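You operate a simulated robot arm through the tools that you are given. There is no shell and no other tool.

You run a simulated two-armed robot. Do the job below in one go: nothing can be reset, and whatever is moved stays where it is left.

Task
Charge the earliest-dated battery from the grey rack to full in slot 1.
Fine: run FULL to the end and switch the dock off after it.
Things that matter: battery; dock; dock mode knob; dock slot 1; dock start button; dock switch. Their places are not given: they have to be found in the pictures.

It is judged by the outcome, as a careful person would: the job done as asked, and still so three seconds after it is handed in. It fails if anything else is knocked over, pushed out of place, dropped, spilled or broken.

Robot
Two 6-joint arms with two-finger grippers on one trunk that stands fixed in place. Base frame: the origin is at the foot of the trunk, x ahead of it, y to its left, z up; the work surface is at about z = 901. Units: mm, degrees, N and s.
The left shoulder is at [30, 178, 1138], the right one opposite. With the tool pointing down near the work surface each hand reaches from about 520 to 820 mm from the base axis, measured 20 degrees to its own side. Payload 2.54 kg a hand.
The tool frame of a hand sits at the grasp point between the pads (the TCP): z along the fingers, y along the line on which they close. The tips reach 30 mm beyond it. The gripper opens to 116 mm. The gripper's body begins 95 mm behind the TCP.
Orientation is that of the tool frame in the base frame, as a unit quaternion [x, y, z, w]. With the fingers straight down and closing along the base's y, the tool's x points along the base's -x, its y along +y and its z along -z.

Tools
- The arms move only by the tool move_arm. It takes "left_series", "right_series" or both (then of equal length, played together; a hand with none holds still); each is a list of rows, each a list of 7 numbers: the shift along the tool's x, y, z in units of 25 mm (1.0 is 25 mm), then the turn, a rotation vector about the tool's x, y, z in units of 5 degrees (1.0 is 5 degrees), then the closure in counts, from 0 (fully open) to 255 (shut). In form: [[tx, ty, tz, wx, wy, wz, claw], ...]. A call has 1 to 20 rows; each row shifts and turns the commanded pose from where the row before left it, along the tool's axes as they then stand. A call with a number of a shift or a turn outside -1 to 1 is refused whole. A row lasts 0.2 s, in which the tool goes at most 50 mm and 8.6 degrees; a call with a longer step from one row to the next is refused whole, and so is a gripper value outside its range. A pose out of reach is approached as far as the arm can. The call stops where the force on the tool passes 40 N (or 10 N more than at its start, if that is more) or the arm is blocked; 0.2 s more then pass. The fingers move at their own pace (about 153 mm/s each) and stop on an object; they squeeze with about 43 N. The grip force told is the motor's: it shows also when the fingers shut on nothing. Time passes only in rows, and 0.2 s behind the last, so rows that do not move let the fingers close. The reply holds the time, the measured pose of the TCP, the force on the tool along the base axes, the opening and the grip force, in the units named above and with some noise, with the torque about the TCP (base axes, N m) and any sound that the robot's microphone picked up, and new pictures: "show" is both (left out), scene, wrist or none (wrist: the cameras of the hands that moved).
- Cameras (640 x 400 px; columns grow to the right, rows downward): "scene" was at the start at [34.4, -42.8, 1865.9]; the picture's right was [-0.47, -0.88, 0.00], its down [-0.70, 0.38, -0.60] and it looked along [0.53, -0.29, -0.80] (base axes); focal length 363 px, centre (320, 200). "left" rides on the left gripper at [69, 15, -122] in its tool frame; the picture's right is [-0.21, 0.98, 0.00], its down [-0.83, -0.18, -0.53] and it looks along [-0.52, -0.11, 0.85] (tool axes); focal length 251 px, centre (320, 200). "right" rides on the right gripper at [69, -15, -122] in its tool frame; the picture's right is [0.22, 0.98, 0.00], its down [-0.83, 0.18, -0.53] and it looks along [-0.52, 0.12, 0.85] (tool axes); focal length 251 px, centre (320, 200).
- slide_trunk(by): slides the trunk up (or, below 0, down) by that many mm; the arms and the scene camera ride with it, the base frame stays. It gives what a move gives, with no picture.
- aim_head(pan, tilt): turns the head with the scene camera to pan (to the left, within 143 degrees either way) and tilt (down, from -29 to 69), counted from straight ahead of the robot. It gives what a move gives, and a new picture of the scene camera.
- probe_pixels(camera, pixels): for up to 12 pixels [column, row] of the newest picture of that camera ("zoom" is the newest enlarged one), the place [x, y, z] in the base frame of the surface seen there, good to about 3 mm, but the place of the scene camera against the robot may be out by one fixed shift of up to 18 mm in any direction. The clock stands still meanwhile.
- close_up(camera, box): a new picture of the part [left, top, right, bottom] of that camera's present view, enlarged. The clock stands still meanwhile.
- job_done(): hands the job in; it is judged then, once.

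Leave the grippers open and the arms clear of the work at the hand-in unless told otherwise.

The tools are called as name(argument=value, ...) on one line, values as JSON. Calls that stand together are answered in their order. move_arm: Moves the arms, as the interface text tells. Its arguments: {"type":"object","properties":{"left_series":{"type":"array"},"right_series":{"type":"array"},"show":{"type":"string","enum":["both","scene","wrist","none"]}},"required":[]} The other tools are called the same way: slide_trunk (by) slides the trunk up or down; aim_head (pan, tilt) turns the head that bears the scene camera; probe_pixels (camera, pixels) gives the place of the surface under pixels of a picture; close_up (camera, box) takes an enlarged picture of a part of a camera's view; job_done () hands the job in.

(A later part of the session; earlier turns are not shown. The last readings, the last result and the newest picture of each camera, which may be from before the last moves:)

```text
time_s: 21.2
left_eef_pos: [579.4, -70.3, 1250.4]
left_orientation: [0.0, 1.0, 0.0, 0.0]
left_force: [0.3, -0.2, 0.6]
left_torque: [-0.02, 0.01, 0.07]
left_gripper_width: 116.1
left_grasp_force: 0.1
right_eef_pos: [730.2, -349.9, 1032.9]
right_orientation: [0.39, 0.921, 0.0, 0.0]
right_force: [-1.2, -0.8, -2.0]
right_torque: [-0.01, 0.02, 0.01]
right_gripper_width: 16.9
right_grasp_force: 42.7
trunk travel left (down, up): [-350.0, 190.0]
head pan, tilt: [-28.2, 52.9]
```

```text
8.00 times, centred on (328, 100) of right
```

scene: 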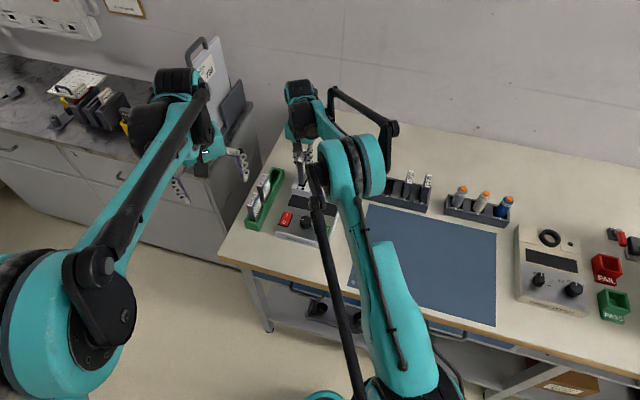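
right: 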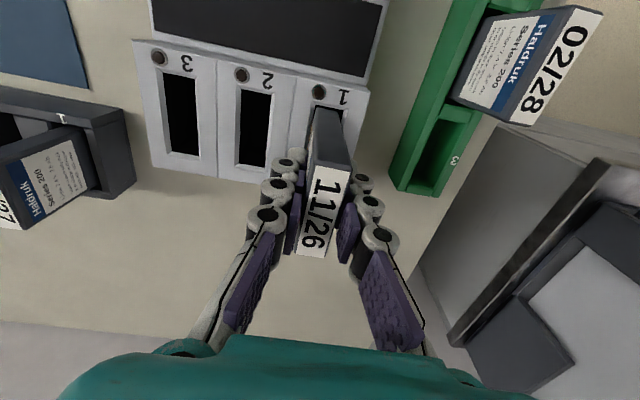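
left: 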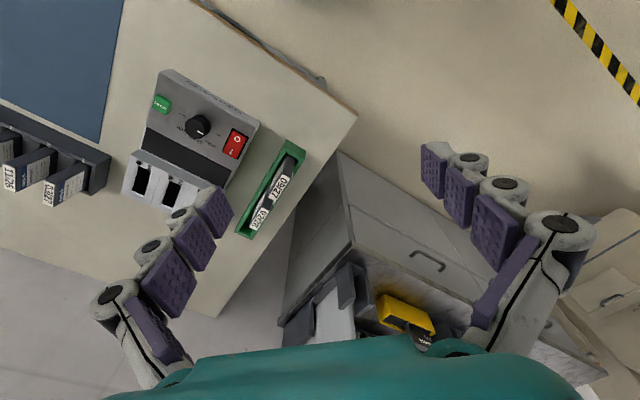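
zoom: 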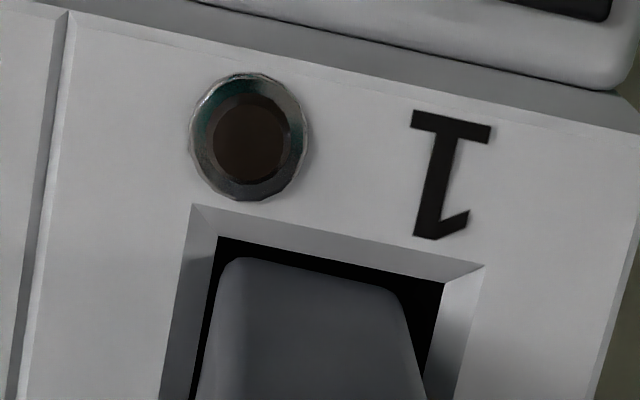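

The bottom is now inside the chamfer and parallel to the slot, but closer to the left wall (about 1.2 mm against about 4 mm). I'll shift 1 mm right and go down another 10 mm, watching the force.

move_arm(right_series=[[0.012, 0.045, 0, 0, 0, 0, 255], [0, 0, 0, 0, 0, 0, 255], [0, 0, 0.14, 0, 0, 0, 255], [0, 0, 0.14, 0, 0, 0, 255], [0, 0, 0.14, 0, 0, 0, 255], [0, 0, 0, 0, 0, 0, 255]], show="wrist")

close_up(camera="right", box=[296, 75, 360, 125])

```text
time_s: 22.6
left_eef_pos: [578.5, -70.5, 1249.7]
left_orientation: [-0.001, 1.0, 0.0, 0.001]
left_force: [0.0, -0.6, 0.5]
left_torque: [-0.02, 0.01, 0.02]
left_gripper_width: 115.8
left_grasp_force: 0.0
right_eef_pos: [729.8, -348.2, 1023.2]
right_orientation: [0.391, 0.92, 0.0, 0.0]
right_force: [0.8, 0.6, -1.8]
right_torque: [0.01, -0.01, 0.0]
right_gripper_width: 16.8
right_grasp_force: 42.3
trunk travel left (down, up): [-350.0, 190.0]
head pan, tilt: [-28.2, 52.9]
```

right: 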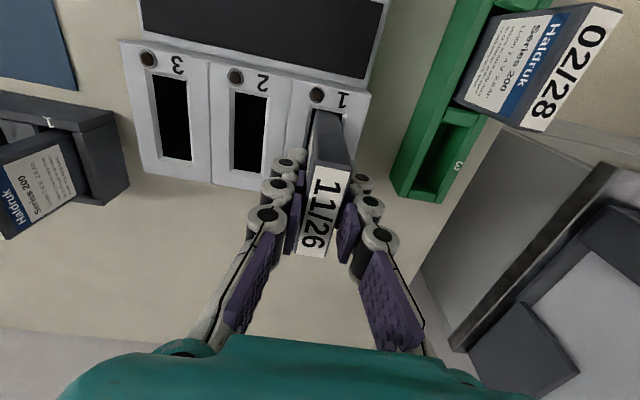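

```text
8.00 times, centred on (328, 100) of right
```

zoom: 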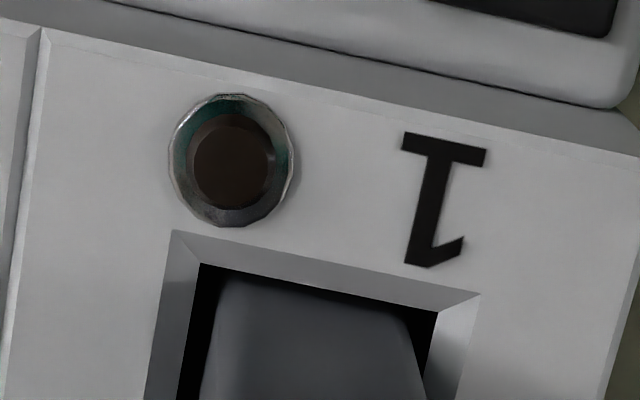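

It's well centred now with no contact. I'll go down another 24 mm in small steps.

move_arm(right_series=[[0, 0, 0.16, 0, 0, 0, 255], [0, 0, 0.16, 0, 0, 0, 255], [0, 0, 0.16, 0, 0, 0, 255], [0, 0, 0.16, 0, 0, 0, 255], [0, 0, 0.16, 0, 0, 0, 255], [0, 0, 0.16, 0, 0, 0, 255], [0, 0, 0, 0, 0, 0, 255]], show="wrist")

```text
time_s: 24.2
left_eef_pos: [578.9, -71.0, 1250.4]
left_orientation: [0.0, 1.0, 0.0, 0.0]
left_force: [-0.4, -0.2, -0.4]
left_torque: [-0.01, 0.02, 0.04]
left_gripper_width: 116.1
left_grasp_force: 0.1
right_eef_pos: [731.0, -349.2, 998.4]
right_orientation: [0.39, 0.921, 0.0, 0.0]
right_force: [0.4, 0.9, -0.8]
right_torque: [0.01, 0.03, 0.01]
right_gripper_width: 17.1
right_grasp_force: 42.8
trunk travel left (down, up): [-350.0, 190.0]
head pan, tilt: [-28.2, 52.9]
```

right: 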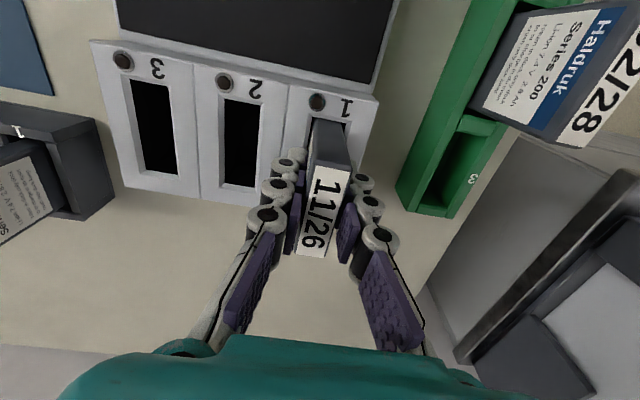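

The bottom should be about 5 mm above the slot floor. I'll lower in 1 mm steps.

move_arm(right_series=[[0, 0, 0.04, 0, 0, 0, 255], [0, 0, 0.04, 0, 0, 0, 255], [0, 0, 0.04, 0, 0, 0, 255], [0, 0, 0.04, 0, 0, 0, 255], [0, 0, 0, 0, 0, 0, 255]], show="wrist")

```text
time_s: 25.4
left_eef_pos: [579.1, -70.4, 1249.5]
left_orientation: [-0.001, 1.0, 0.0, 0.001]
left_force: [-0.1, -0.2, -0.4]
left_torque: [-0.01, 0.02, -0.01]
left_gripper_width: 116.2
left_grasp_force: 0.0
right_eef_pos: [730.2, -349.1, 994.5]
right_orientation: [0.39, 0.921, 0.0, 0.001]
right_force: [1.8, -0.1, 0.0]
right_torque: [0.01, -0.07, -0.01]
right_gripper_width: 17.0
right_grasp_force: 43.0
trunk travel left (down, up): [-350.0, 190.0]
head pan, tilt: [-28.2, 52.9]
```

right: 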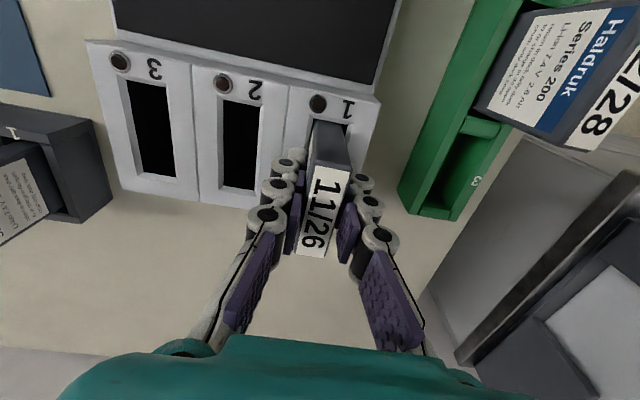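

The weight on the tool has dropped to about 0, which hints at floor contact. I'll go 1.5 mm further to confirm it's seated.

move_arm(right_series=[[0, 0, 0.03, 0, 0, 0, 255], [0, 0, 0.03, 0, 0, 0, 255], [0, 0, 0, 0, 0, 0, 255]], show="none")

```text
time_s: 26.2
left_eef_pos: [579.7, -68.8, 1251.4]
left_orientation: [-0.001, 1.0, 0.0, 0.001]
left_force: [-0.2, 0.8, -0.6]
left_torque: [0.01, -0.03, 0.02]
left_gripper_width: 115.8
left_grasp_force: 0.0
right_eef_pos: [730.0, -349.1, 994.2]
right_orientation: [0.391, 0.92, 0.001, 0.0]
right_force: [1.0, 1.3, 8.6]
right_torque: [0.19, 0.04, -0.01]
right_gripper_width: 17.1
right_grasp_force: 42.8
trunk travel left (down, up): [-350.0, 190.0]
head pan, tilt: [-28.2, 52.9]
```

The force reads 8.6 N upward, so the battery is on the slot floor. I'll press one more millimetre to make sure it's seated.

move_arm(right_series=[[0, 0, 0.04, 0, 0, 0, 255], [0, 0, 0, 0, 0, 0, 255]], show="wrist")

close_up(camera="right", box=[200, 50, 400, 175])

```text
time_s: 26.8
left_eef_pos: [578.6, -70.1, 1250.8]
left_orientation: [0.0, 1.0, 0.0, 0.0]
left_force: [1.1, -1.2, -0.7]
left_torque: [-0.01, -0.01, 0.0]
left_gripper_width: 115.9
left_grasp_force: 0.0
right_eef_pos: [729.7, -350.0, 994.1]
right_orientation: [0.391, 0.921, -0.001, 0.001]
right_force: [7.3, -2.1, 21.2]
right_torque: [0.09, -0.14, -0.05]
right_gripper_width: 17.2
right_grasp_force: 42.7
trunk travel left (down, up): [-350.0, 190.0]
head pan, tilt: [-28.2, 52.9]
```

right: 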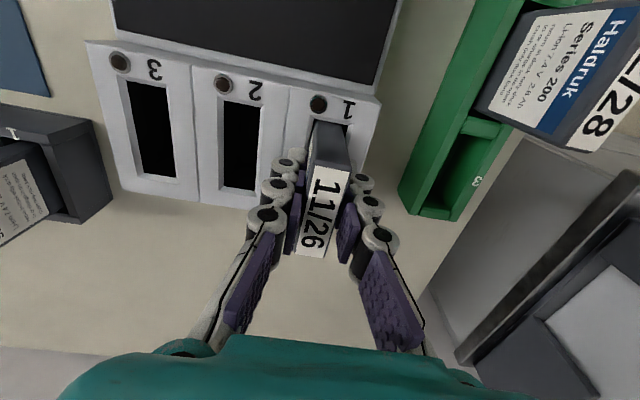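

```text
3.20 times, centred on (300, 112) of right
```

zoom: 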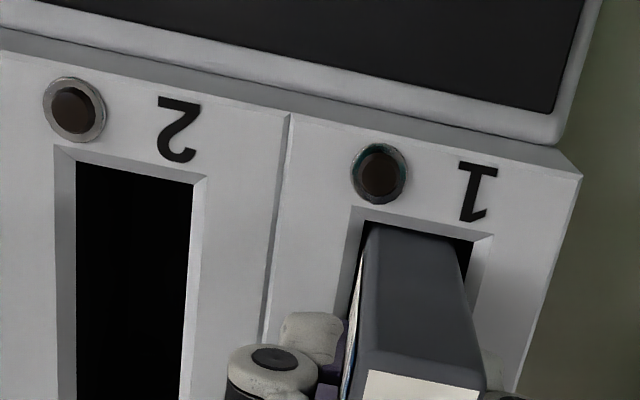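

The battery is seated, resting firmly on the floor. I'll relieve the press by about 2 mm of command, open to about 44 mm, and rise straight up.

move_arm(right_series=[[0, 0, -0.06, 0, 0, 0, 255], [0, 0, 0, 0, 0, 0, 255], [0, 0, 0, 0, 0, 0, 220], [0, 0, 0, 0, 0, 0, 190], [0, 0, 0, 0, 0, 0, 158], [0, 0, 0, 0, 0, 0, 158]], show="wrist")

```text
time_s: 28.2
left_eef_pos: [578.8, -69.6, 1249.5]
left_orientation: [0.0, 1.0, 0.0, 0.0]
left_force: [1.4, 0.2, -0.3]
left_torque: [-0.01, 0.01, -0.03]
left_gripper_width: 116.1
left_grasp_force: 0.1
right_eef_pos: [730.6, -349.9, 992.5]
right_orientation: [0.39, 0.921, 0.0, 0.0]
right_force: [0.3, 0.7, 0.8]
right_torque: [0.02, 0.01, 0.0]
right_gripper_width: 43.9
right_grasp_force: 0.0
trunk travel left (down, up): [-350.0, 190.0]
head pan, tilt: [-28.2, 52.9]
```

right: 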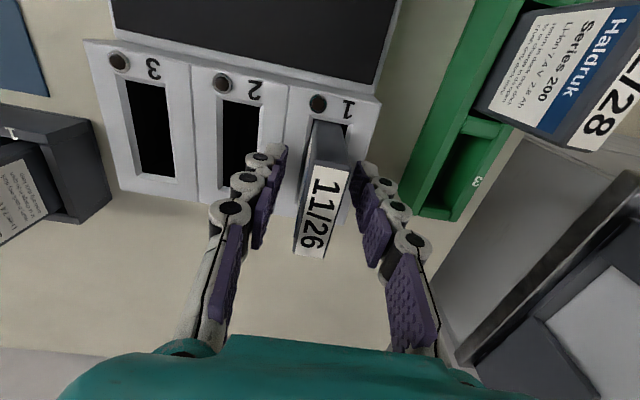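

Released, and the battery stands in slot 1. I'll rise 120 mm and move over the mode knob.

move_arm(right_series=[[0, 0, -0.4, 0, 0, 0, 158], [0, 0, -0.8, 0, 0, 0, 158], [0, 0, -0.8, 0, 0, 0, 158], [0, 0, -0.8, 0, 0, 0, 158], [0, 0, -0.8, 0, 0, 0, 158], [0, 0, -0.8, 0, 0, 0, 158], [0, 0, -0.4, 0, 0, 0, 158], [0.76, -0.2775, 0, 0, 0, 0, 158], [0.76, -0.2775, 0, 0, 0, 0, 158], [0.76, -0.2775, 0, 0, 0, 0, 158], [0.76, -0.2775, 0, 0, 0, 0, 158], [0.76, -0.2775, 0, 0, 0, 0, 158], [0.76, -0.2775, 0, 0, 0, 0, 158], [0.76, -0.2775, 0, 0, 0, 0, 158], [0.76, -0.2775, 0, 0, 0, 0, 158], [0, 0, 0, 0, 0, 0, 158]])

close_up(camera="right", box=[220, 60, 420, 185])

```text
time_s: 31.6
left_eef_pos: [579.6, -70.6, 1250.2]
left_orientation: [0.0, 1.0, 0.0, 0.001]
left_force: [0.6, 0.3, 0.2]
left_torque: [0.01, 0.03, -0.01]
left_gripper_width: 115.8
left_grasp_force: 0.1
right_eef_pos: [585.2, -276.6, 1115.4]
right_orientation: [0.39, 0.921, 0.001, -0.001]
right_force: [0.5, -0.1, 0.0]
right_torque: [0.01, 0.01, 0.0]
right_gripper_width: 43.8
right_grasp_force: 0.1
trunk travel left (down, up): [-350.0, 190.0]
head pan, tilt: [-28.2, 52.9]
```

scene: 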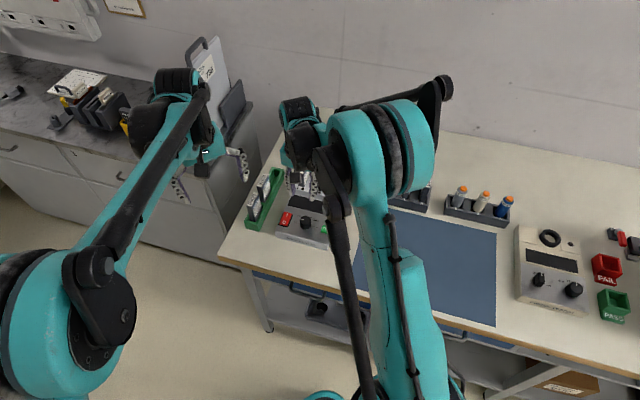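
right: 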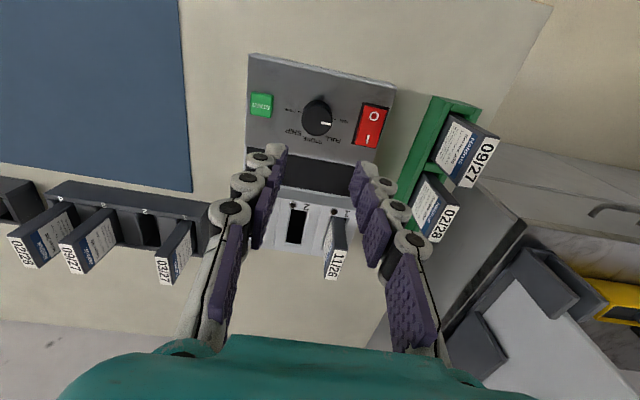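

```text
3.20 times, centred on (320, 122) of right
```

zoom: 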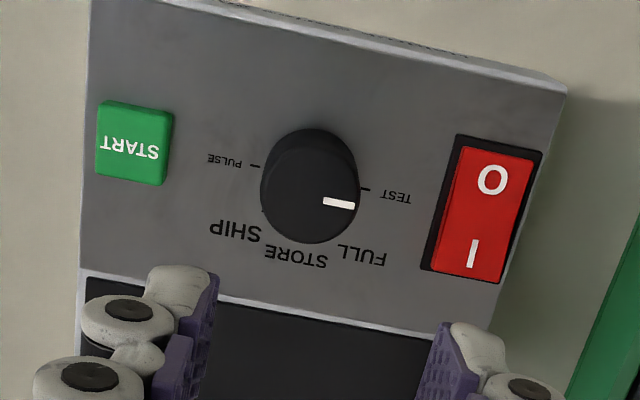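

I'll zoom tight on the knob and probe its top and the button and switch faces.

close_up(camera="right", box=[280, 85, 360, 145])

```text
6.67 times, centred on (320, 115) of right
```

zoom: 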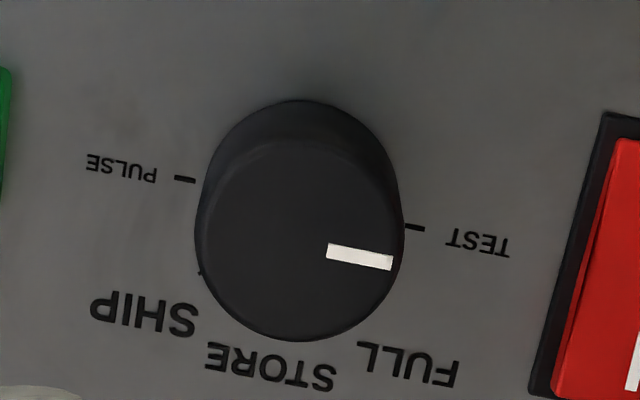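

probe_pixels(camera="zoom", pixels=[[299, 240], [205, 240], [395, 225], [300, 330], [300, 150], [250, 200], [350, 290], [186, 180], [415, 228], [350, 200], [250, 290], [100, 100]])

probe_pixels(camera="right", pixels=[[373, 116], [368, 139], [371, 128], [262, 105], [257, 100], [268, 110], [362, 122], [385, 125], [375, 108], [366, 145], [380, 110], [262, 98]])

```text
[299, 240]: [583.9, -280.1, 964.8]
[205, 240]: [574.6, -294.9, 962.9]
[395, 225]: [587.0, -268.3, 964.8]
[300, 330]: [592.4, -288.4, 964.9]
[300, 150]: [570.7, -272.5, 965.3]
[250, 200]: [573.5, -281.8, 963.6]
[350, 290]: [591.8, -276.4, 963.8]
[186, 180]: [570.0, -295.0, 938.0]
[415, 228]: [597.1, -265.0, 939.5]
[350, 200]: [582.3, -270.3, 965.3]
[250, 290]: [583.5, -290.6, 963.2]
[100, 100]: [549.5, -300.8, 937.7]
```

```text
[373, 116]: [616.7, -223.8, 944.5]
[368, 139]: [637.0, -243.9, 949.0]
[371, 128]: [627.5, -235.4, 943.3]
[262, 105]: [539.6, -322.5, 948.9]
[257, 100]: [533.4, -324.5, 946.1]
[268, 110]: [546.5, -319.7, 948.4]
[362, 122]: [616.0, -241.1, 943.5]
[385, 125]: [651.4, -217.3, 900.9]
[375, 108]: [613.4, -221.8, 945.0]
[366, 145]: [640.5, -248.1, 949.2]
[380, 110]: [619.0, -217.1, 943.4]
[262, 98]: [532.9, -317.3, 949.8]
```

The knob is a 31 mm cylinder centred at about (583.5, -280), with its top at z≈965. I'll centre over it, pre-turn -22.5°, open to about 50 mm, and go down to just above it.

move_arm(right_series=[[-0.067, -0.132, 0, 0, 0, 0, 145], [0, 0, 0, 0, 0, -0.9, 145], [0, 0, 0, 0, 0, -0.9, 145], [0, 0, 0, 0, 0, -0.9, 145], [0, 0, 0, 0, 0, -0.9, 145], [0, 0, 0, 0, 0, -0.9, 145], [0, 0, 0.7, 0, 0, 0, 145], [0, 0, 0.7, 0, 0, 0, 145], [0, 0, 0.7, 0, 0, 0, 145], [0, 0, 0.7, 0, 0, 0, 145], [0, 0, 0.7, 0, 0, 0, 145], [0, 0, 0.6, 0, 0, 0, 145], [0, 0, 0, 0, 0, 0, 145]])

close_up(camera="right", box=[220, 60, 420, 185])

```text
time_s: 34.4
left_eef_pos: [577.8, -70.9, 1250.2]
left_orientation: [0.0, 1.0, 0.0, 0.0]
left_force: [-0.8, 0.1, -0.7]
left_torque: [0.01, -0.02, 0.01]
left_gripper_width: 116.1
left_grasp_force: 0.1
right_eef_pos: [583.5, -281.8, 1011.7]
right_orientation: [0.204, 0.979, 0.0, 0.0]
right_force: [0.0, -0.5, -0.5]
right_torque: [-0.01, 0.0, -0.01]
right_gripper_width: 50.0
right_grasp_force: 0.1
trunk travel left (down, up): [-350.0, 190.0]
head pan, tilt: [-28.2, 52.9]
```

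scene: 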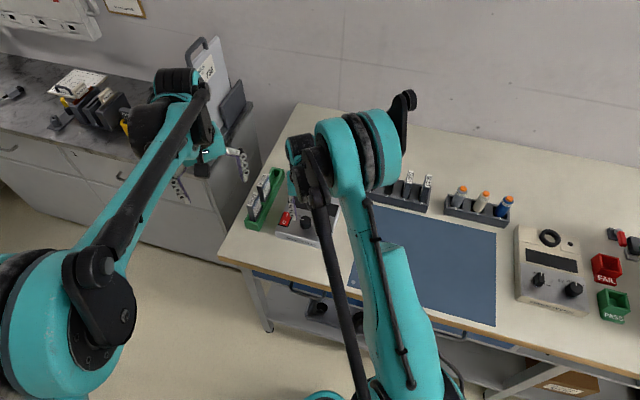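
right: 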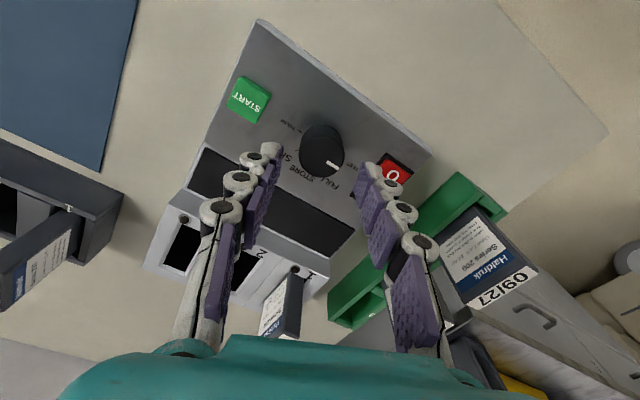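

```text
3.20 times, centred on (320, 122) of right
```

zoom: 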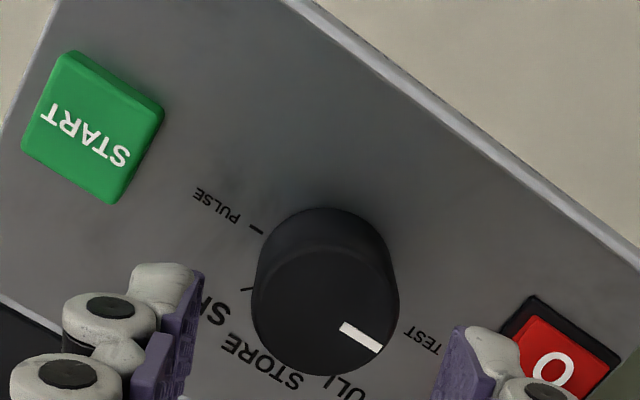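

The knob is centred between the fingers within 1 mm, and the switch is clear of the right finger. I'll descend to z≈973.5 and close on the knob.

move_arm(right_series=[[0.03, 0.035, 0, 0, 0, 0, 145], [0, 0, 0.4, 0, 0, 0, 145], [0, 0, 0.4, 0, 0, 0, 145], [0, 0, 0.4, 0, 0, 0, 145], [0, 0, 0.3, 0, 0, 0, 145], [0, 0, 0, 0, 0, 0, 145]], show="wrist")

```text
time_s: 35.8
left_eef_pos: [578.3, -70.4, 1250.4]
left_orientation: [0.0, 1.0, 0.001, -0.001]
left_force: [0.3, -0.2, -0.9]
left_torque: [0.01, 0.01, -0.06]
left_gripper_width: 116.2
left_grasp_force: 0.1
right_eef_pos: [582.6, -281.3, 974.5]
right_orientation: [0.204, 0.979, 0.001, 0.0]
right_force: [-0.6, -0.6, 0.3]
right_torque: [0.02, -0.01, -0.01]
right_gripper_width: 50.0
right_grasp_force: 0.1
trunk travel left (down, up): [-350.0, 190.0]
head pan, tilt: [-28.2, 52.9]
```

right: 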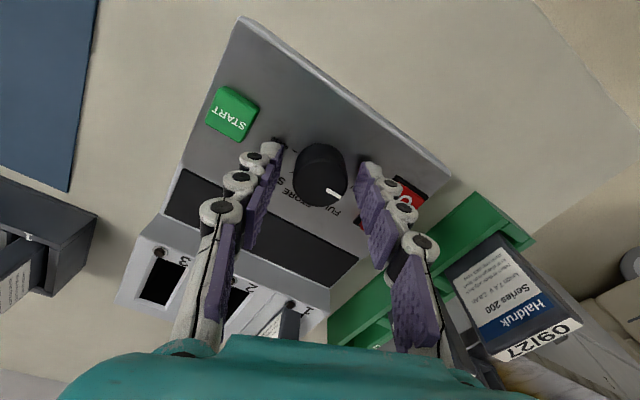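

The fingers straddle the knob at the right height. I'll close.

move_arm(right_series=[[0, 0, 0, 0, 0, 0, 180], [0, 0, 0, 0, 0, 0, 220], [0, 0, 0, 0, 0, 0, 255], [0, 0, 0, 0, 0, 0, 255]], show="wrist")

```text
time_s: 36.8
left_eef_pos: [579.5, -69.7, 1249.8]
left_orientation: [0.0, 1.0, 0.0, 0.001]
left_force: [-0.2, -0.4, 0.6]
left_torque: [0.01, 0.0, -0.03]
left_gripper_width: 116.0
left_grasp_force: 0.0
right_eef_pos: [583.9, -280.5, 974.5]
right_orientation: [0.204, 0.979, 0.001, 0.001]
right_force: [1.1, 3.7, -0.9]
right_torque: [0.08, -0.11, 0.01]
right_gripper_width: 33.0
right_grasp_force: 44.6
trunk travel left (down, up): [-350.0, 190.0]
head pan, tilt: [-28.2, 52.9]
```

right: 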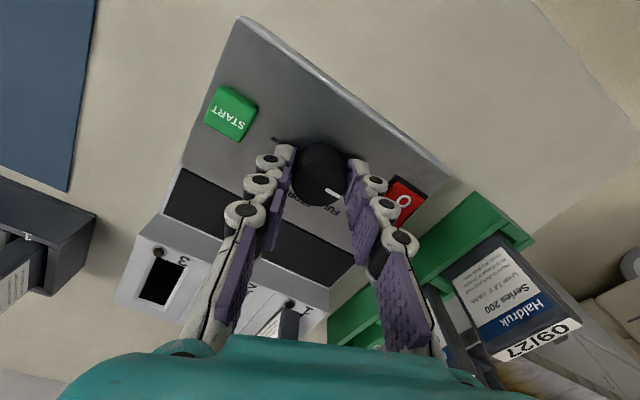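

The knob is held at 33 mm. I'll turn it clockwise (+ about the tool's z) by 45° in 3.75° steps.

move_arm(right_series=[[0, 0, 0, 0, 0, 0.75, 255], [0, 0, 0, 0, 0, 0.75, 255], [0, 0, 0, 0, 0, 0.75, 255], [0, 0, 0, 0, 0, 0.75, 255], [0, 0, 0, 0, 0, 0.75, 255], [0, 0, 0, 0, 0, 0.75, 255], [0, 0, 0, 0, 0, 0.75, 255], [0, 0, 0, 0, 0, 0.75, 255], [0, 0, 0, 0, 0, 0.75, 255], [0, 0, 0, 0, 0, 0.75, 255], [0, 0, 0, 0, 0, 0.75, 255], [0, 0, 0, 0, 0, 0.75, 255], [0, 0, 0, 0, 0, 0, 255]], show="wrist")

close_up(camera="right", box=[260, 110, 400, 230])

```text
time_s: 39.6
left_eef_pos: [580.8, -68.2, 1249.9]
left_orientation: [-0.001, 1.0, 0.0, 0.0]
left_force: [0.5, -0.2, 0.0]
left_torque: [-0.03, -0.03, 0.01]
left_gripper_width: 116.0
left_grasp_force: 0.1
right_eef_pos: [584.2, -278.9, 974.3]
right_orientation: [0.563, 0.827, 0.0, 0.0]
right_force: [1.8, 17.1, -4.1]
right_torque: [0.53, -0.07, 0.0]
right_gripper_width: 32.9
right_grasp_force: 45.4
trunk travel left (down, up): [-350.0, 190.0]
head pan, tilt: [-28.2, 52.9]
```

right: 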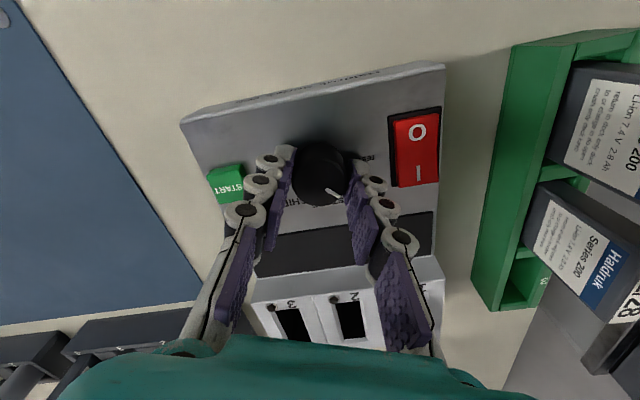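

```text
3.33 times, centred on (330, 170) of right
```

zoom: 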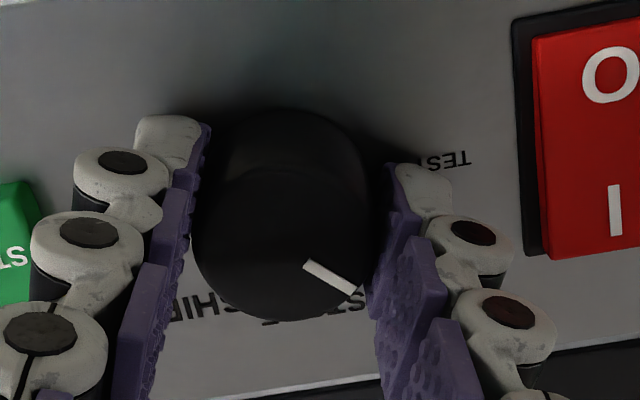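

The knob turned with the gripper, 45° in all. I'll release gently, rise, and read the pointer.

move_arm(right_series=[[0, 0, 0, 0, 0, 0, 220], [0, 0, 0, 0, 0, 0, 180], [0, 0, 0, 0, 0, 0, 145], [0, 0, 0, 0, 0, 0, 145], [0, 0, -0.6, 0, 0, 0, 145], [0, 0, -0.8, 0, 0, 0, 145], [0, 0, -0.8, 0, 0, 0, 145], [0, 0, -0.8, 0, 0, 0, 145], [0, 0, -0.8, 0, 0, 0, 145], [0, 0, -0.8, 0, 0, 0, 145], [0, 0, 0, 0, 0, 0, 145]], show="wrist")

close_up(camera="right", box=[240, 60, 400, 160])

```text
time_s: 42.0
left_eef_pos: [579.2, -70.8, 1250.1]
left_orientation: [0.001, 1.0, 0.0, 0.0]
left_force: [0.5, -0.2, 0.5]
left_torque: [0.01, 0.02, 0.0]
left_gripper_width: 116.1
left_grasp_force: 0.0
right_eef_pos: [585.1, -280.9, 1087.9]
right_orientation: [0.563, 0.826, 0.0, 0.001]
right_force: [0.0, -0.2, -0.2]
right_torque: [-0.02, 0.0, 0.0]
right_gripper_width: 49.9
right_grasp_force: 0.1
trunk travel left (down, up): [-350.0, 190.0]
head pan, tilt: [-28.2, 52.9]
```

right: 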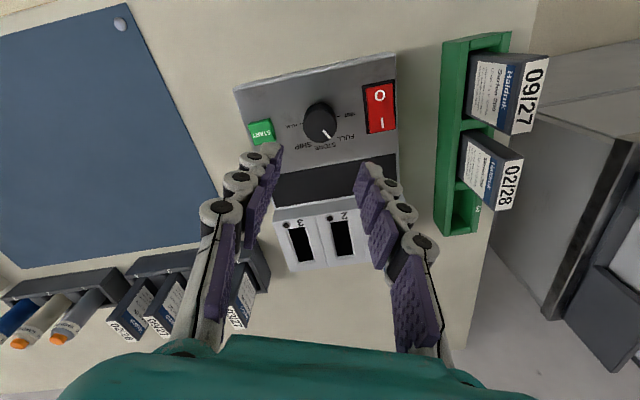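

```text
4.00 times, centred on (320, 110) of right
```

zoom: 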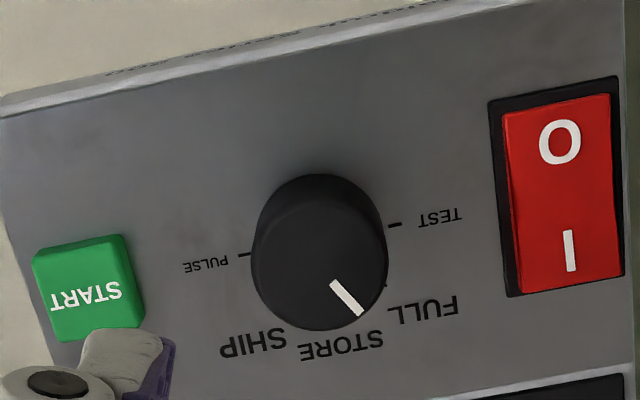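

The pointer now looks near FULL, but I want the exact angle. I'll zoom and probe the pointer and tick marks.

close_up(camera="right", box=[288, 90, 352, 150])

```text
6.67 times, centred on (320, 120) of right
```

zoom: 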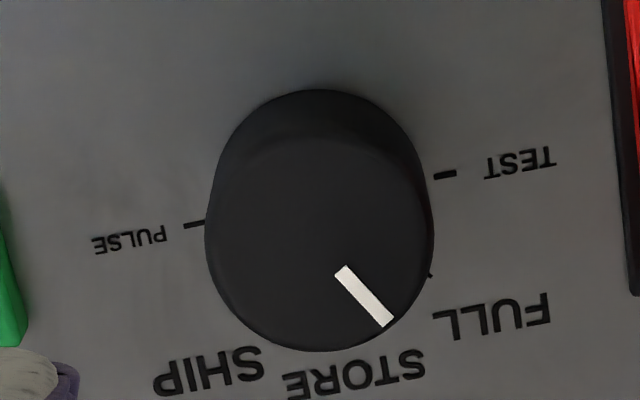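

probe_pixels(camera="zoom", pixels=[[344, 273], [384, 319], [364, 296], [320, 242], [445, 174], [194, 225], [430, 275], [354, 284], [374, 308], [320, 340], [220, 240], [425, 240]])

close_up(camera="left", box=[150, 80, 270, 180])

close_up(camera="scene", box=[270, 190, 350, 250])

```text
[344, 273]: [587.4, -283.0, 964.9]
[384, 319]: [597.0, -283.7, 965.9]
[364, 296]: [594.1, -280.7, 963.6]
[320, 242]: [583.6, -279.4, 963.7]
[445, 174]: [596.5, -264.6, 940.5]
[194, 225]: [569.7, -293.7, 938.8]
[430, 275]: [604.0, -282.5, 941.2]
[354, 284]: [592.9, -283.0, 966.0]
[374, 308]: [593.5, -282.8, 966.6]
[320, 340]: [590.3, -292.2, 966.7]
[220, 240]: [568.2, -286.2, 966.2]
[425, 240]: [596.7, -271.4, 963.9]
```

```text
4.00 times, centred on (210, 130) of left
```

zoom: 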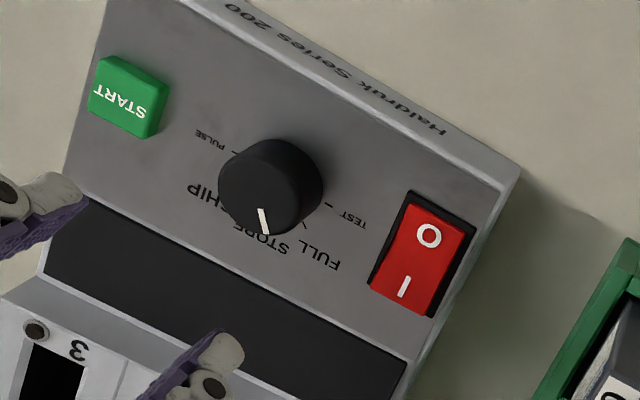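

```text
6.67 times, centred on (310, 220) of scene
```

zoom: 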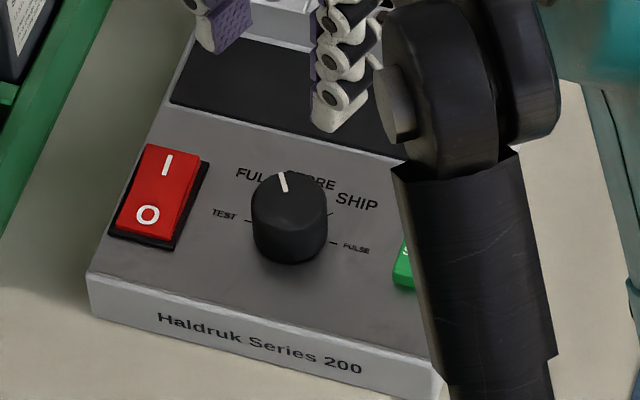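

By the tick marks, TEST lies at 45°, so FULL should be at 0°, but the pointer sits at about -15°. The knob has gone 15° past FULL, probably dragged a little at release. I'll re-centre 1.3 mm, regrip, and turn it back 15°.

move_arm(right_series=[[0.045, 0.018, 0.7, 0, 0, 0, 145], [0, 0, 0.7, 0, 0, 0, 145], [0, 0, 0.7, 0, 0, 0, 145], [0, 0, 0.7, 0, 0, 0, 145], [0, 0, 0.7, 0, 0, 0, 145], [0, 0, 0.6, 0, 0, 0, 145], [0, 0, 0.4, 0, 0, 0, 145], [0, 0, 0, 0, 0, 0, 145], [0, 0, 0, 0, 0, 0, 170], [0, 0, 0, 0, 0, 0, 190], [0, 0, 0, 0, 0, 0, 255], [0, 0, 0, 0, 0, 0, 255]], show="wrist")

close_up(camera="right", box=[260, 110, 400, 230])

```text
time_s: 44.6
left_eef_pos: [581.0, -69.5, 1250.3]
left_orientation: [0.0, 1.0, 0.0, 0.0]
left_force: [0.7, 0.4, -0.1]
left_torque: [0.04, 0.0, 0.02]
left_gripper_width: 116.1
left_grasp_force: 0.1
right_eef_pos: [584.4, -279.7, 975.4]
right_orientation: [0.563, 0.827, -0.001, 0.0]
right_force: [10.4, 3.9, 4.6]
right_torque: [0.14, -0.51, 0.02]
right_gripper_width: 32.6
right_grasp_force: 44.9
trunk travel left (down, up): [-350.0, 190.0]
head pan, tilt: [-28.2, 52.9]
```

right: 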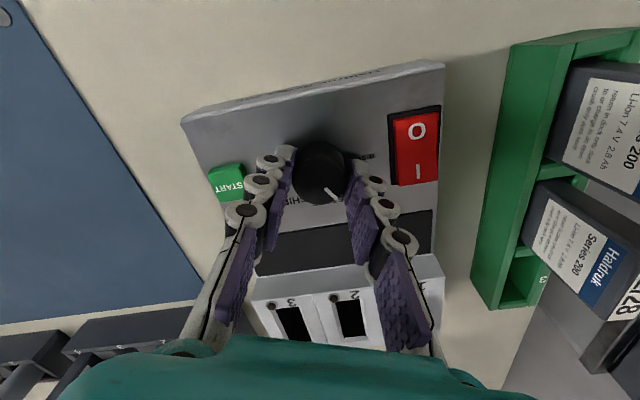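

```text
3.33 times, centred on (330, 170) of right
```

zoom: 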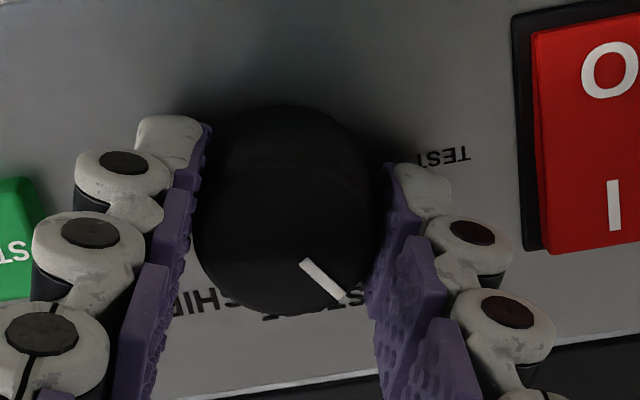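

The picture shows the pointer did sit right while gripped, and releasing under side force dragged it 15°. I'll turn back 15° now, correct the 1 mm sideways offset, and then null the side force before letting go.

move_arm(right_series=[[0, 0.04, 0, 0, 0, 0, 255], [0, 0, 0, 0, 0, -0.75, 255], [0, 0, 0, 0, 0, -0.75, 255], [0, 0, 0, 0, 0, -0.75, 255], [0, 0, 0, 0, 0, -0.75, 255], [0, 0, 0, 0, 0, 0, 255]], show="wrist")

close_up(camera="right", box=[260, 110, 400, 230])

```text
time_s: 46.0
left_eef_pos: [579.9, -71.0, 1250.7]
left_orientation: [0.001, 1.0, 0.0, -0.001]
left_force: [-0.7, 0.1, 0.2]
left_torque: [0.03, 0.01, 0.03]
left_gripper_width: 115.9
left_grasp_force: 0.1
right_eef_pos: [584.1, -278.9, 973.5]
right_orientation: [0.45, 0.893, -0.001, -0.001]
right_force: [-2.6, 0.2, -15.4]
right_torque: [-0.17, 0.34, -0.02]
right_gripper_width: 32.7
right_grasp_force: 45.2
trunk travel left (down, up): [-350.0, 190.0]
head pan, tilt: [-28.2, 52.9]
```

right: 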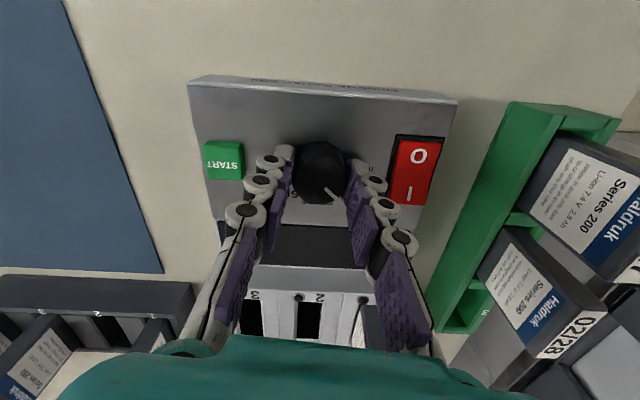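

```text
3.33 times, centred on (330, 170) of right
```

zoom: 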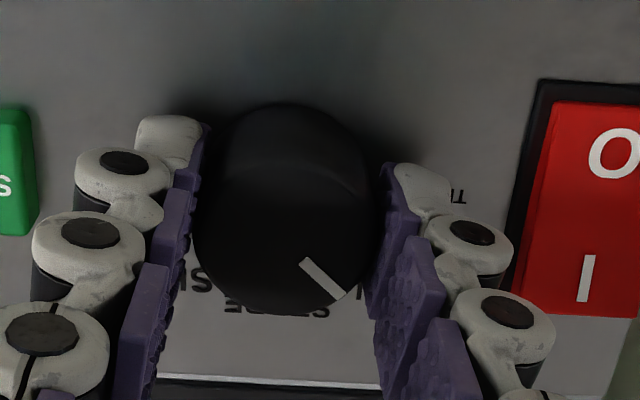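

The side force is near zero now, and the remaining force is vertical (-15 N). I'll ease that by 1 mm and open gently, then rise and re-read.

move_arm(right_series=[[0, 0, 0.045, 0, 0, 0, 255], [0, 0, 0, 0, 0, 0, 255]], show="none")

```text
time_s: 46.6
left_eef_pos: [578.0, -70.8, 1249.8]
left_orientation: [0.0, 1.0, 0.0, -0.001]
left_force: [-0.1, 0.2, -0.1]
left_torque: [0.02, 0.01, -0.03]
left_gripper_width: 116.3
left_grasp_force: 0.0
right_eef_pos: [584.3, -280.1, 975.8]
right_orientation: [0.45, 0.893, 0.0, 0.0]
right_force: [-0.9, -1.9, 0.7]
right_torque: [0.58, 0.84, -0.01]
right_gripper_width: 32.8
right_grasp_force: 44.8
trunk travel left (down, up): [-350.0, 190.0]
head pan, tilt: [-28.2, 52.9]
```

All forces are near zero. I'll open and rise.

move_arm(right_series=[[0, 0, 0, 0, 0, 0, 170], [0, 0, 0, 0, 0, 0, 145], [0, 0, 0, 0, 0, 0, 145], [0, 0, -0.6, 0, 0, 0, 145], [0, 0, -0.8, 0, 0, 0, 145], [0, 0, -0.8, 0, 0, 0, 145], [0, 0, -0.8, 0, 0, 0, 145], [0, 0, -0.8, 0, 0, 0, 145], [0, 0, -0.8, 0, 0, 0, 145], [0, 0, 0, 0, 0, 0, 145]], show="wrist")

close_up(camera="right", box=[280, 90, 360, 150])

close_up(camera="scene", box=[270, 180, 350, 250])

```text
time_s: 48.8
left_eef_pos: [579.6, -69.6, 1250.5]
left_orientation: [0.0, 1.0, 0.0, 0.0]
left_force: [0.9, 0.2, 1.0]
left_torque: [0.01, 0.01, -0.01]
left_gripper_width: 116.1
left_grasp_force: 0.1
right_eef_pos: [585.0, -278.7, 1090.4]
right_orientation: [0.45, 0.893, 0.0, 0.0]
right_force: [0.5, -0.1, 0.9]
right_torque: [0.0, -0.02, 0.03]
right_gripper_width: 50.1
right_grasp_force: 0.0
trunk travel left (down, up): [-350.0, 190.0]
head pan, tilt: [-28.2, 52.9]
```

right: 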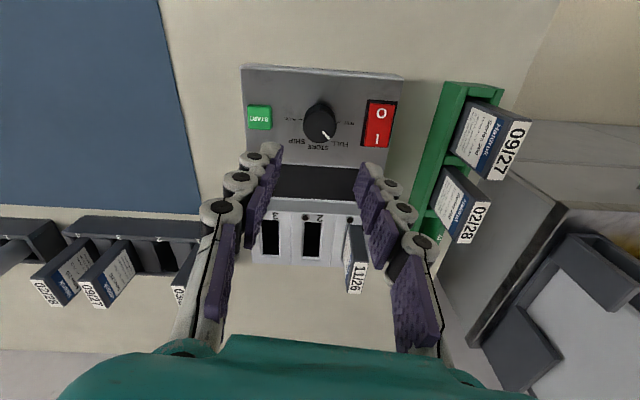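

```text
6.67 times, centred on (320, 120) of right
```

zoom: 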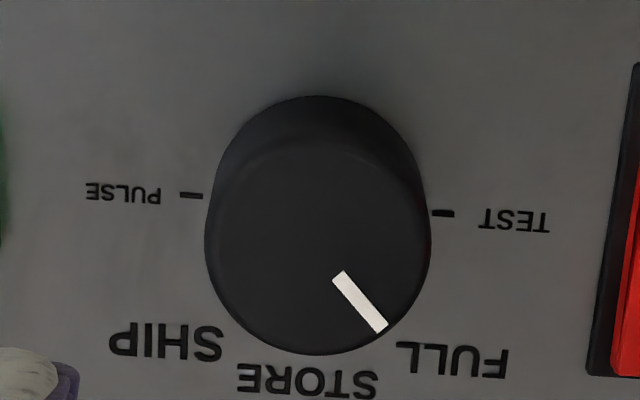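

```text
5.71 times, centred on (310, 215) of scene
```

zoom: 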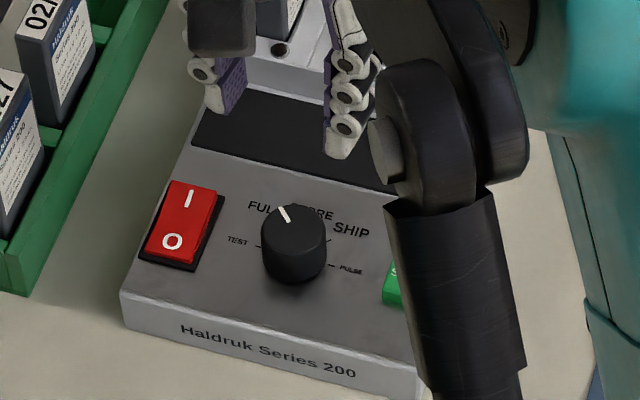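

The pointer is now 45.6° from TEST, right on FULL. Next is the switch. I'll probe the rocker's ends and the tray batteries next to it for clearance.

close_up(camera="right", box=[340, 80, 420, 160])

probe_pixels(camera="right", pixels=[[381, 114], [377, 138], [376, 145], [379, 126], [373, 103], [390, 105], [369, 142], [386, 142], [475, 225], [515, 155], [262, 118], [259, 125]])

```text
5.00 times, centred on (380, 120) of right
```

zoom: 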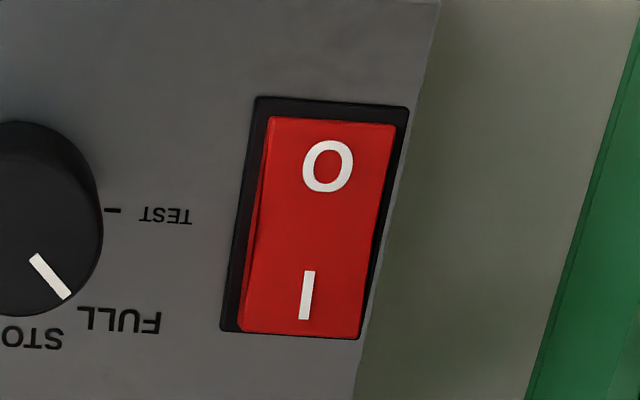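

```text
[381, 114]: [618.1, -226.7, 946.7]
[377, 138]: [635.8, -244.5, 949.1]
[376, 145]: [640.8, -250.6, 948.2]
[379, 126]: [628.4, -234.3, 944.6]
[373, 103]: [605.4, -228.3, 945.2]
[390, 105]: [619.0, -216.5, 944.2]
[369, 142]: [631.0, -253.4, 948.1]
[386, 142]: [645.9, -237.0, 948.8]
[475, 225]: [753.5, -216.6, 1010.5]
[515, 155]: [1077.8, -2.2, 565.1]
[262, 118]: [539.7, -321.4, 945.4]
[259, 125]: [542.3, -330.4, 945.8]
```

The rocker spans about 20 × 42 mm, with its I end raised at about (637, -245, 949). I'll shut the right fingers, move over the I end, and align with the dock. The left hand moves 100 mm to the left for extra room.

move_arm(right_series=[[-0.031, 0.622, 0, 0, 0, 0, 200], [-0.031, 0.622, 0, 0, 0, 0, 255], [-0.031, 0.622, 0, 0, 0, 0, 255], [-0.031, 0.622, 0, 0, 0, 0, 255], [0, 0, 0, 0, 0, -0.85, 255], [0, 0, 0, 0, 0, -0.85, 255], [0, 0, 0.7, 0, 0, 0, 255], [0, 0, 0.7, 0, 0, 0, 255], [0, 0, 0.7, 0, 0, 0, 255], [0, 0, 0.7, 0, 0, 0, 255], [0, 0, 0.6, 0, 0, 0, 255], [0, 0, 0.4, 0, 0, 0, 255], [0, 0, 0, 0, 0, 0, 255]], left_series=[[0, 0.5, 0, 0, 0, 0, 0], [0, 0.5, 0, 0, 0, 0, 0], [0, 0.5, 0, 0, 0, 0, 0], [0, 0.5, 0, 0, 0, 0, 0], [0, 0.5, 0, 0, 0, 0, 0], [0, 0.5, 0, 0, 0, 0, 0], [0, 0.5, 0, 0, 0, 0, 0], [0, 0.5, 0, 0, 0, 0, 0], [0, 0, 0, 0, 0, 0, 0], [0, 0, 0, 0, 0, 0, 0], [0, 0, 0, 0, 0, 0, 0], [0, 0, 0, 0, 0, 0, 0], [0, 0, 0, 0, 0, 0, 0]])

close_up(camera="right", box=[240, 110, 400, 230])

```text
time_s: 51.6
left_eef_pos: [577.7, 29.8, 1249.9]
left_orientation: [0.0, 1.0, 0.0, 0.001]
left_force: [0.2, -1.1, 0.8]
left_torque: [-0.05, 0.03, -0.01]
left_gripper_width: 116.1
left_grasp_force: 0.0
right_eef_pos: [636.1, -245.8, 996.0]
right_orientation: [0.383, 0.924, 0.0, 0.001]
right_force: [0.0, -0.8, -0.2]
right_torque: [-0.01, 0.02, 0.02]
right_gripper_width: 0.0
right_grasp_force: 28.6
trunk travel left (down, up): [-350.0, 190.0]
head pan, tilt: [-28.2, 52.9]
```

scene: 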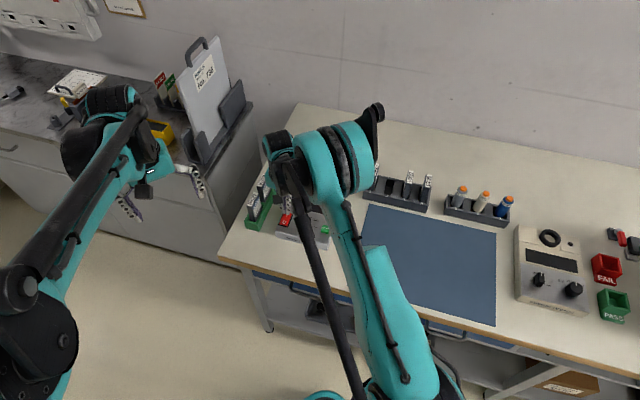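
right: 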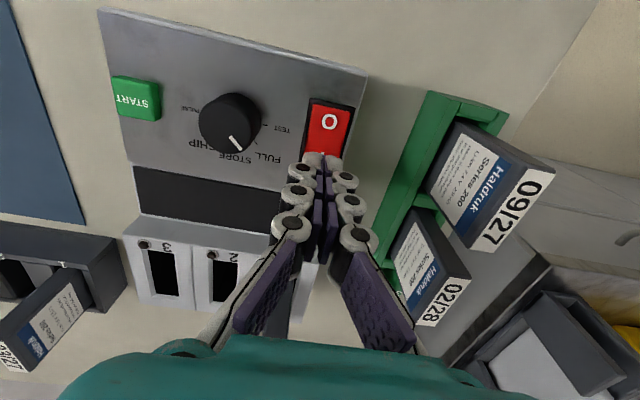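
left: 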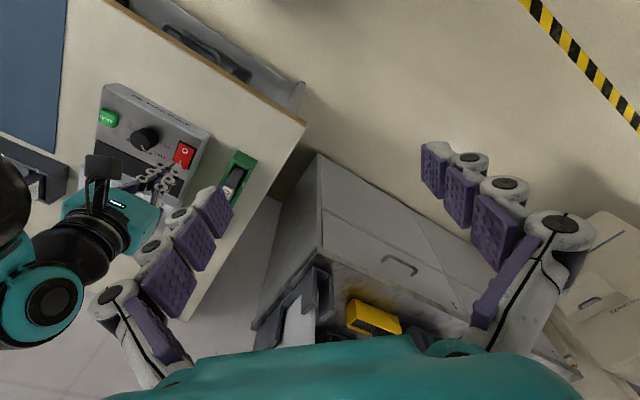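

```text
3.33 times, centred on (320, 170) of right
```

zoom: 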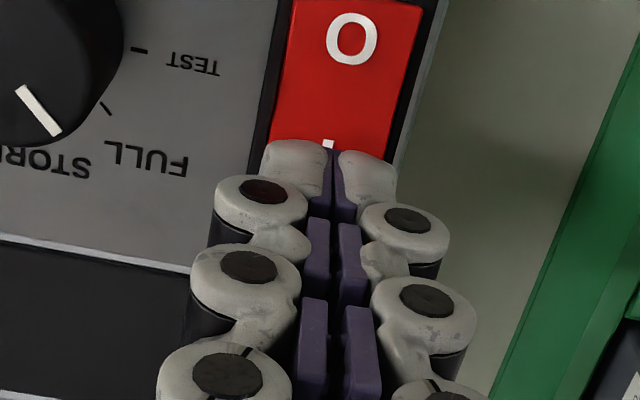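

The closed tips are right over the I end, which is just visible beneath them. I'll go down 13 mm, then in 1 mm steps.

move_arm(right_series=[[0, 0, 0.26, 0, 0, 0, 255], [0, 0, 0.26, 0, 0, 0, 255], [0, 0, 0.06, 0, 0, 0, 255], [0, 0, 0.06, 0, 0, 0, 255], [0, 0, 0.04, 0, 0, 0, 255], [0, 0, 0, 0, 0, 0, 255]], show="wrist")

```text
time_s: 53.0
left_eef_pos: [578.4, 28.8, 1249.7]
left_orientation: [0.0, 1.0, 0.0, 0.0]
left_force: [0.1, 0.2, 0.2]
left_torque: [0.01, 0.02, 0.01]
left_gripper_width: 116.0
left_grasp_force: 0.1
right_eef_pos: [636.6, -244.9, 978.4]
right_orientation: [0.383, 0.924, 0.0, 0.0]
right_force: [0.5, -0.2, 0.0]
right_torque: [0.02, 0.02, 0.02]
right_gripper_width: 0.0
right_grasp_force: 28.7
trunk travel left (down, up): [-350.0, 190.0]
head pan, tilt: [-28.2, 52.9]
```

right: 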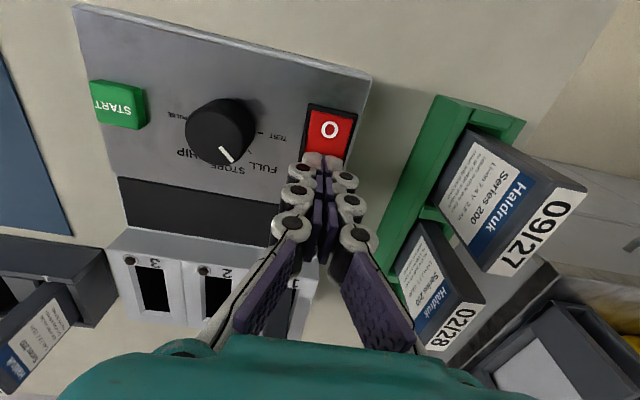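

No contact yet at 978.4. I'll continue in 1 mm steps.

move_arm(right_series=[[0, 0, 0.04, 0, 0, 0, 255], [0, 0, 0.04, 0, 0, 0, 255], [0, 0, 0.04, 0, 0, 0, 255], [0, 0, 0, 0, 0, 0, 255]], show="wrist")

```text
time_s: 54.0
left_eef_pos: [578.9, 29.3, 1250.2]
left_orientation: [-0.001, 1.0, 0.0, 0.0]
left_force: [0.3, -0.2, -0.3]
left_torque: [0.0, 0.0, 0.0]
left_gripper_width: 116.1
left_grasp_force: 0.0
right_eef_pos: [636.8, -245.0, 975.0]
right_orientation: [0.382, 0.924, 0.0, 0.0]
right_force: [0.7, -0.1, 0.5]
right_torque: [0.02, 0.0, -0.01]
right_gripper_width: 6.1
right_grasp_force: 29.0
trunk travel left (down, up): [-350.0, 190.0]
head pan, tilt: [-28.2, 52.9]
```

right: 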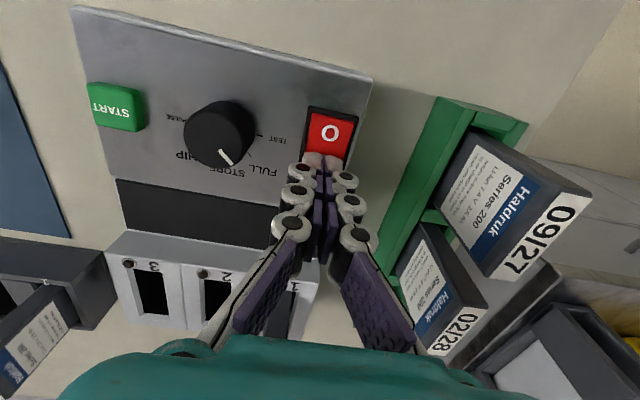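

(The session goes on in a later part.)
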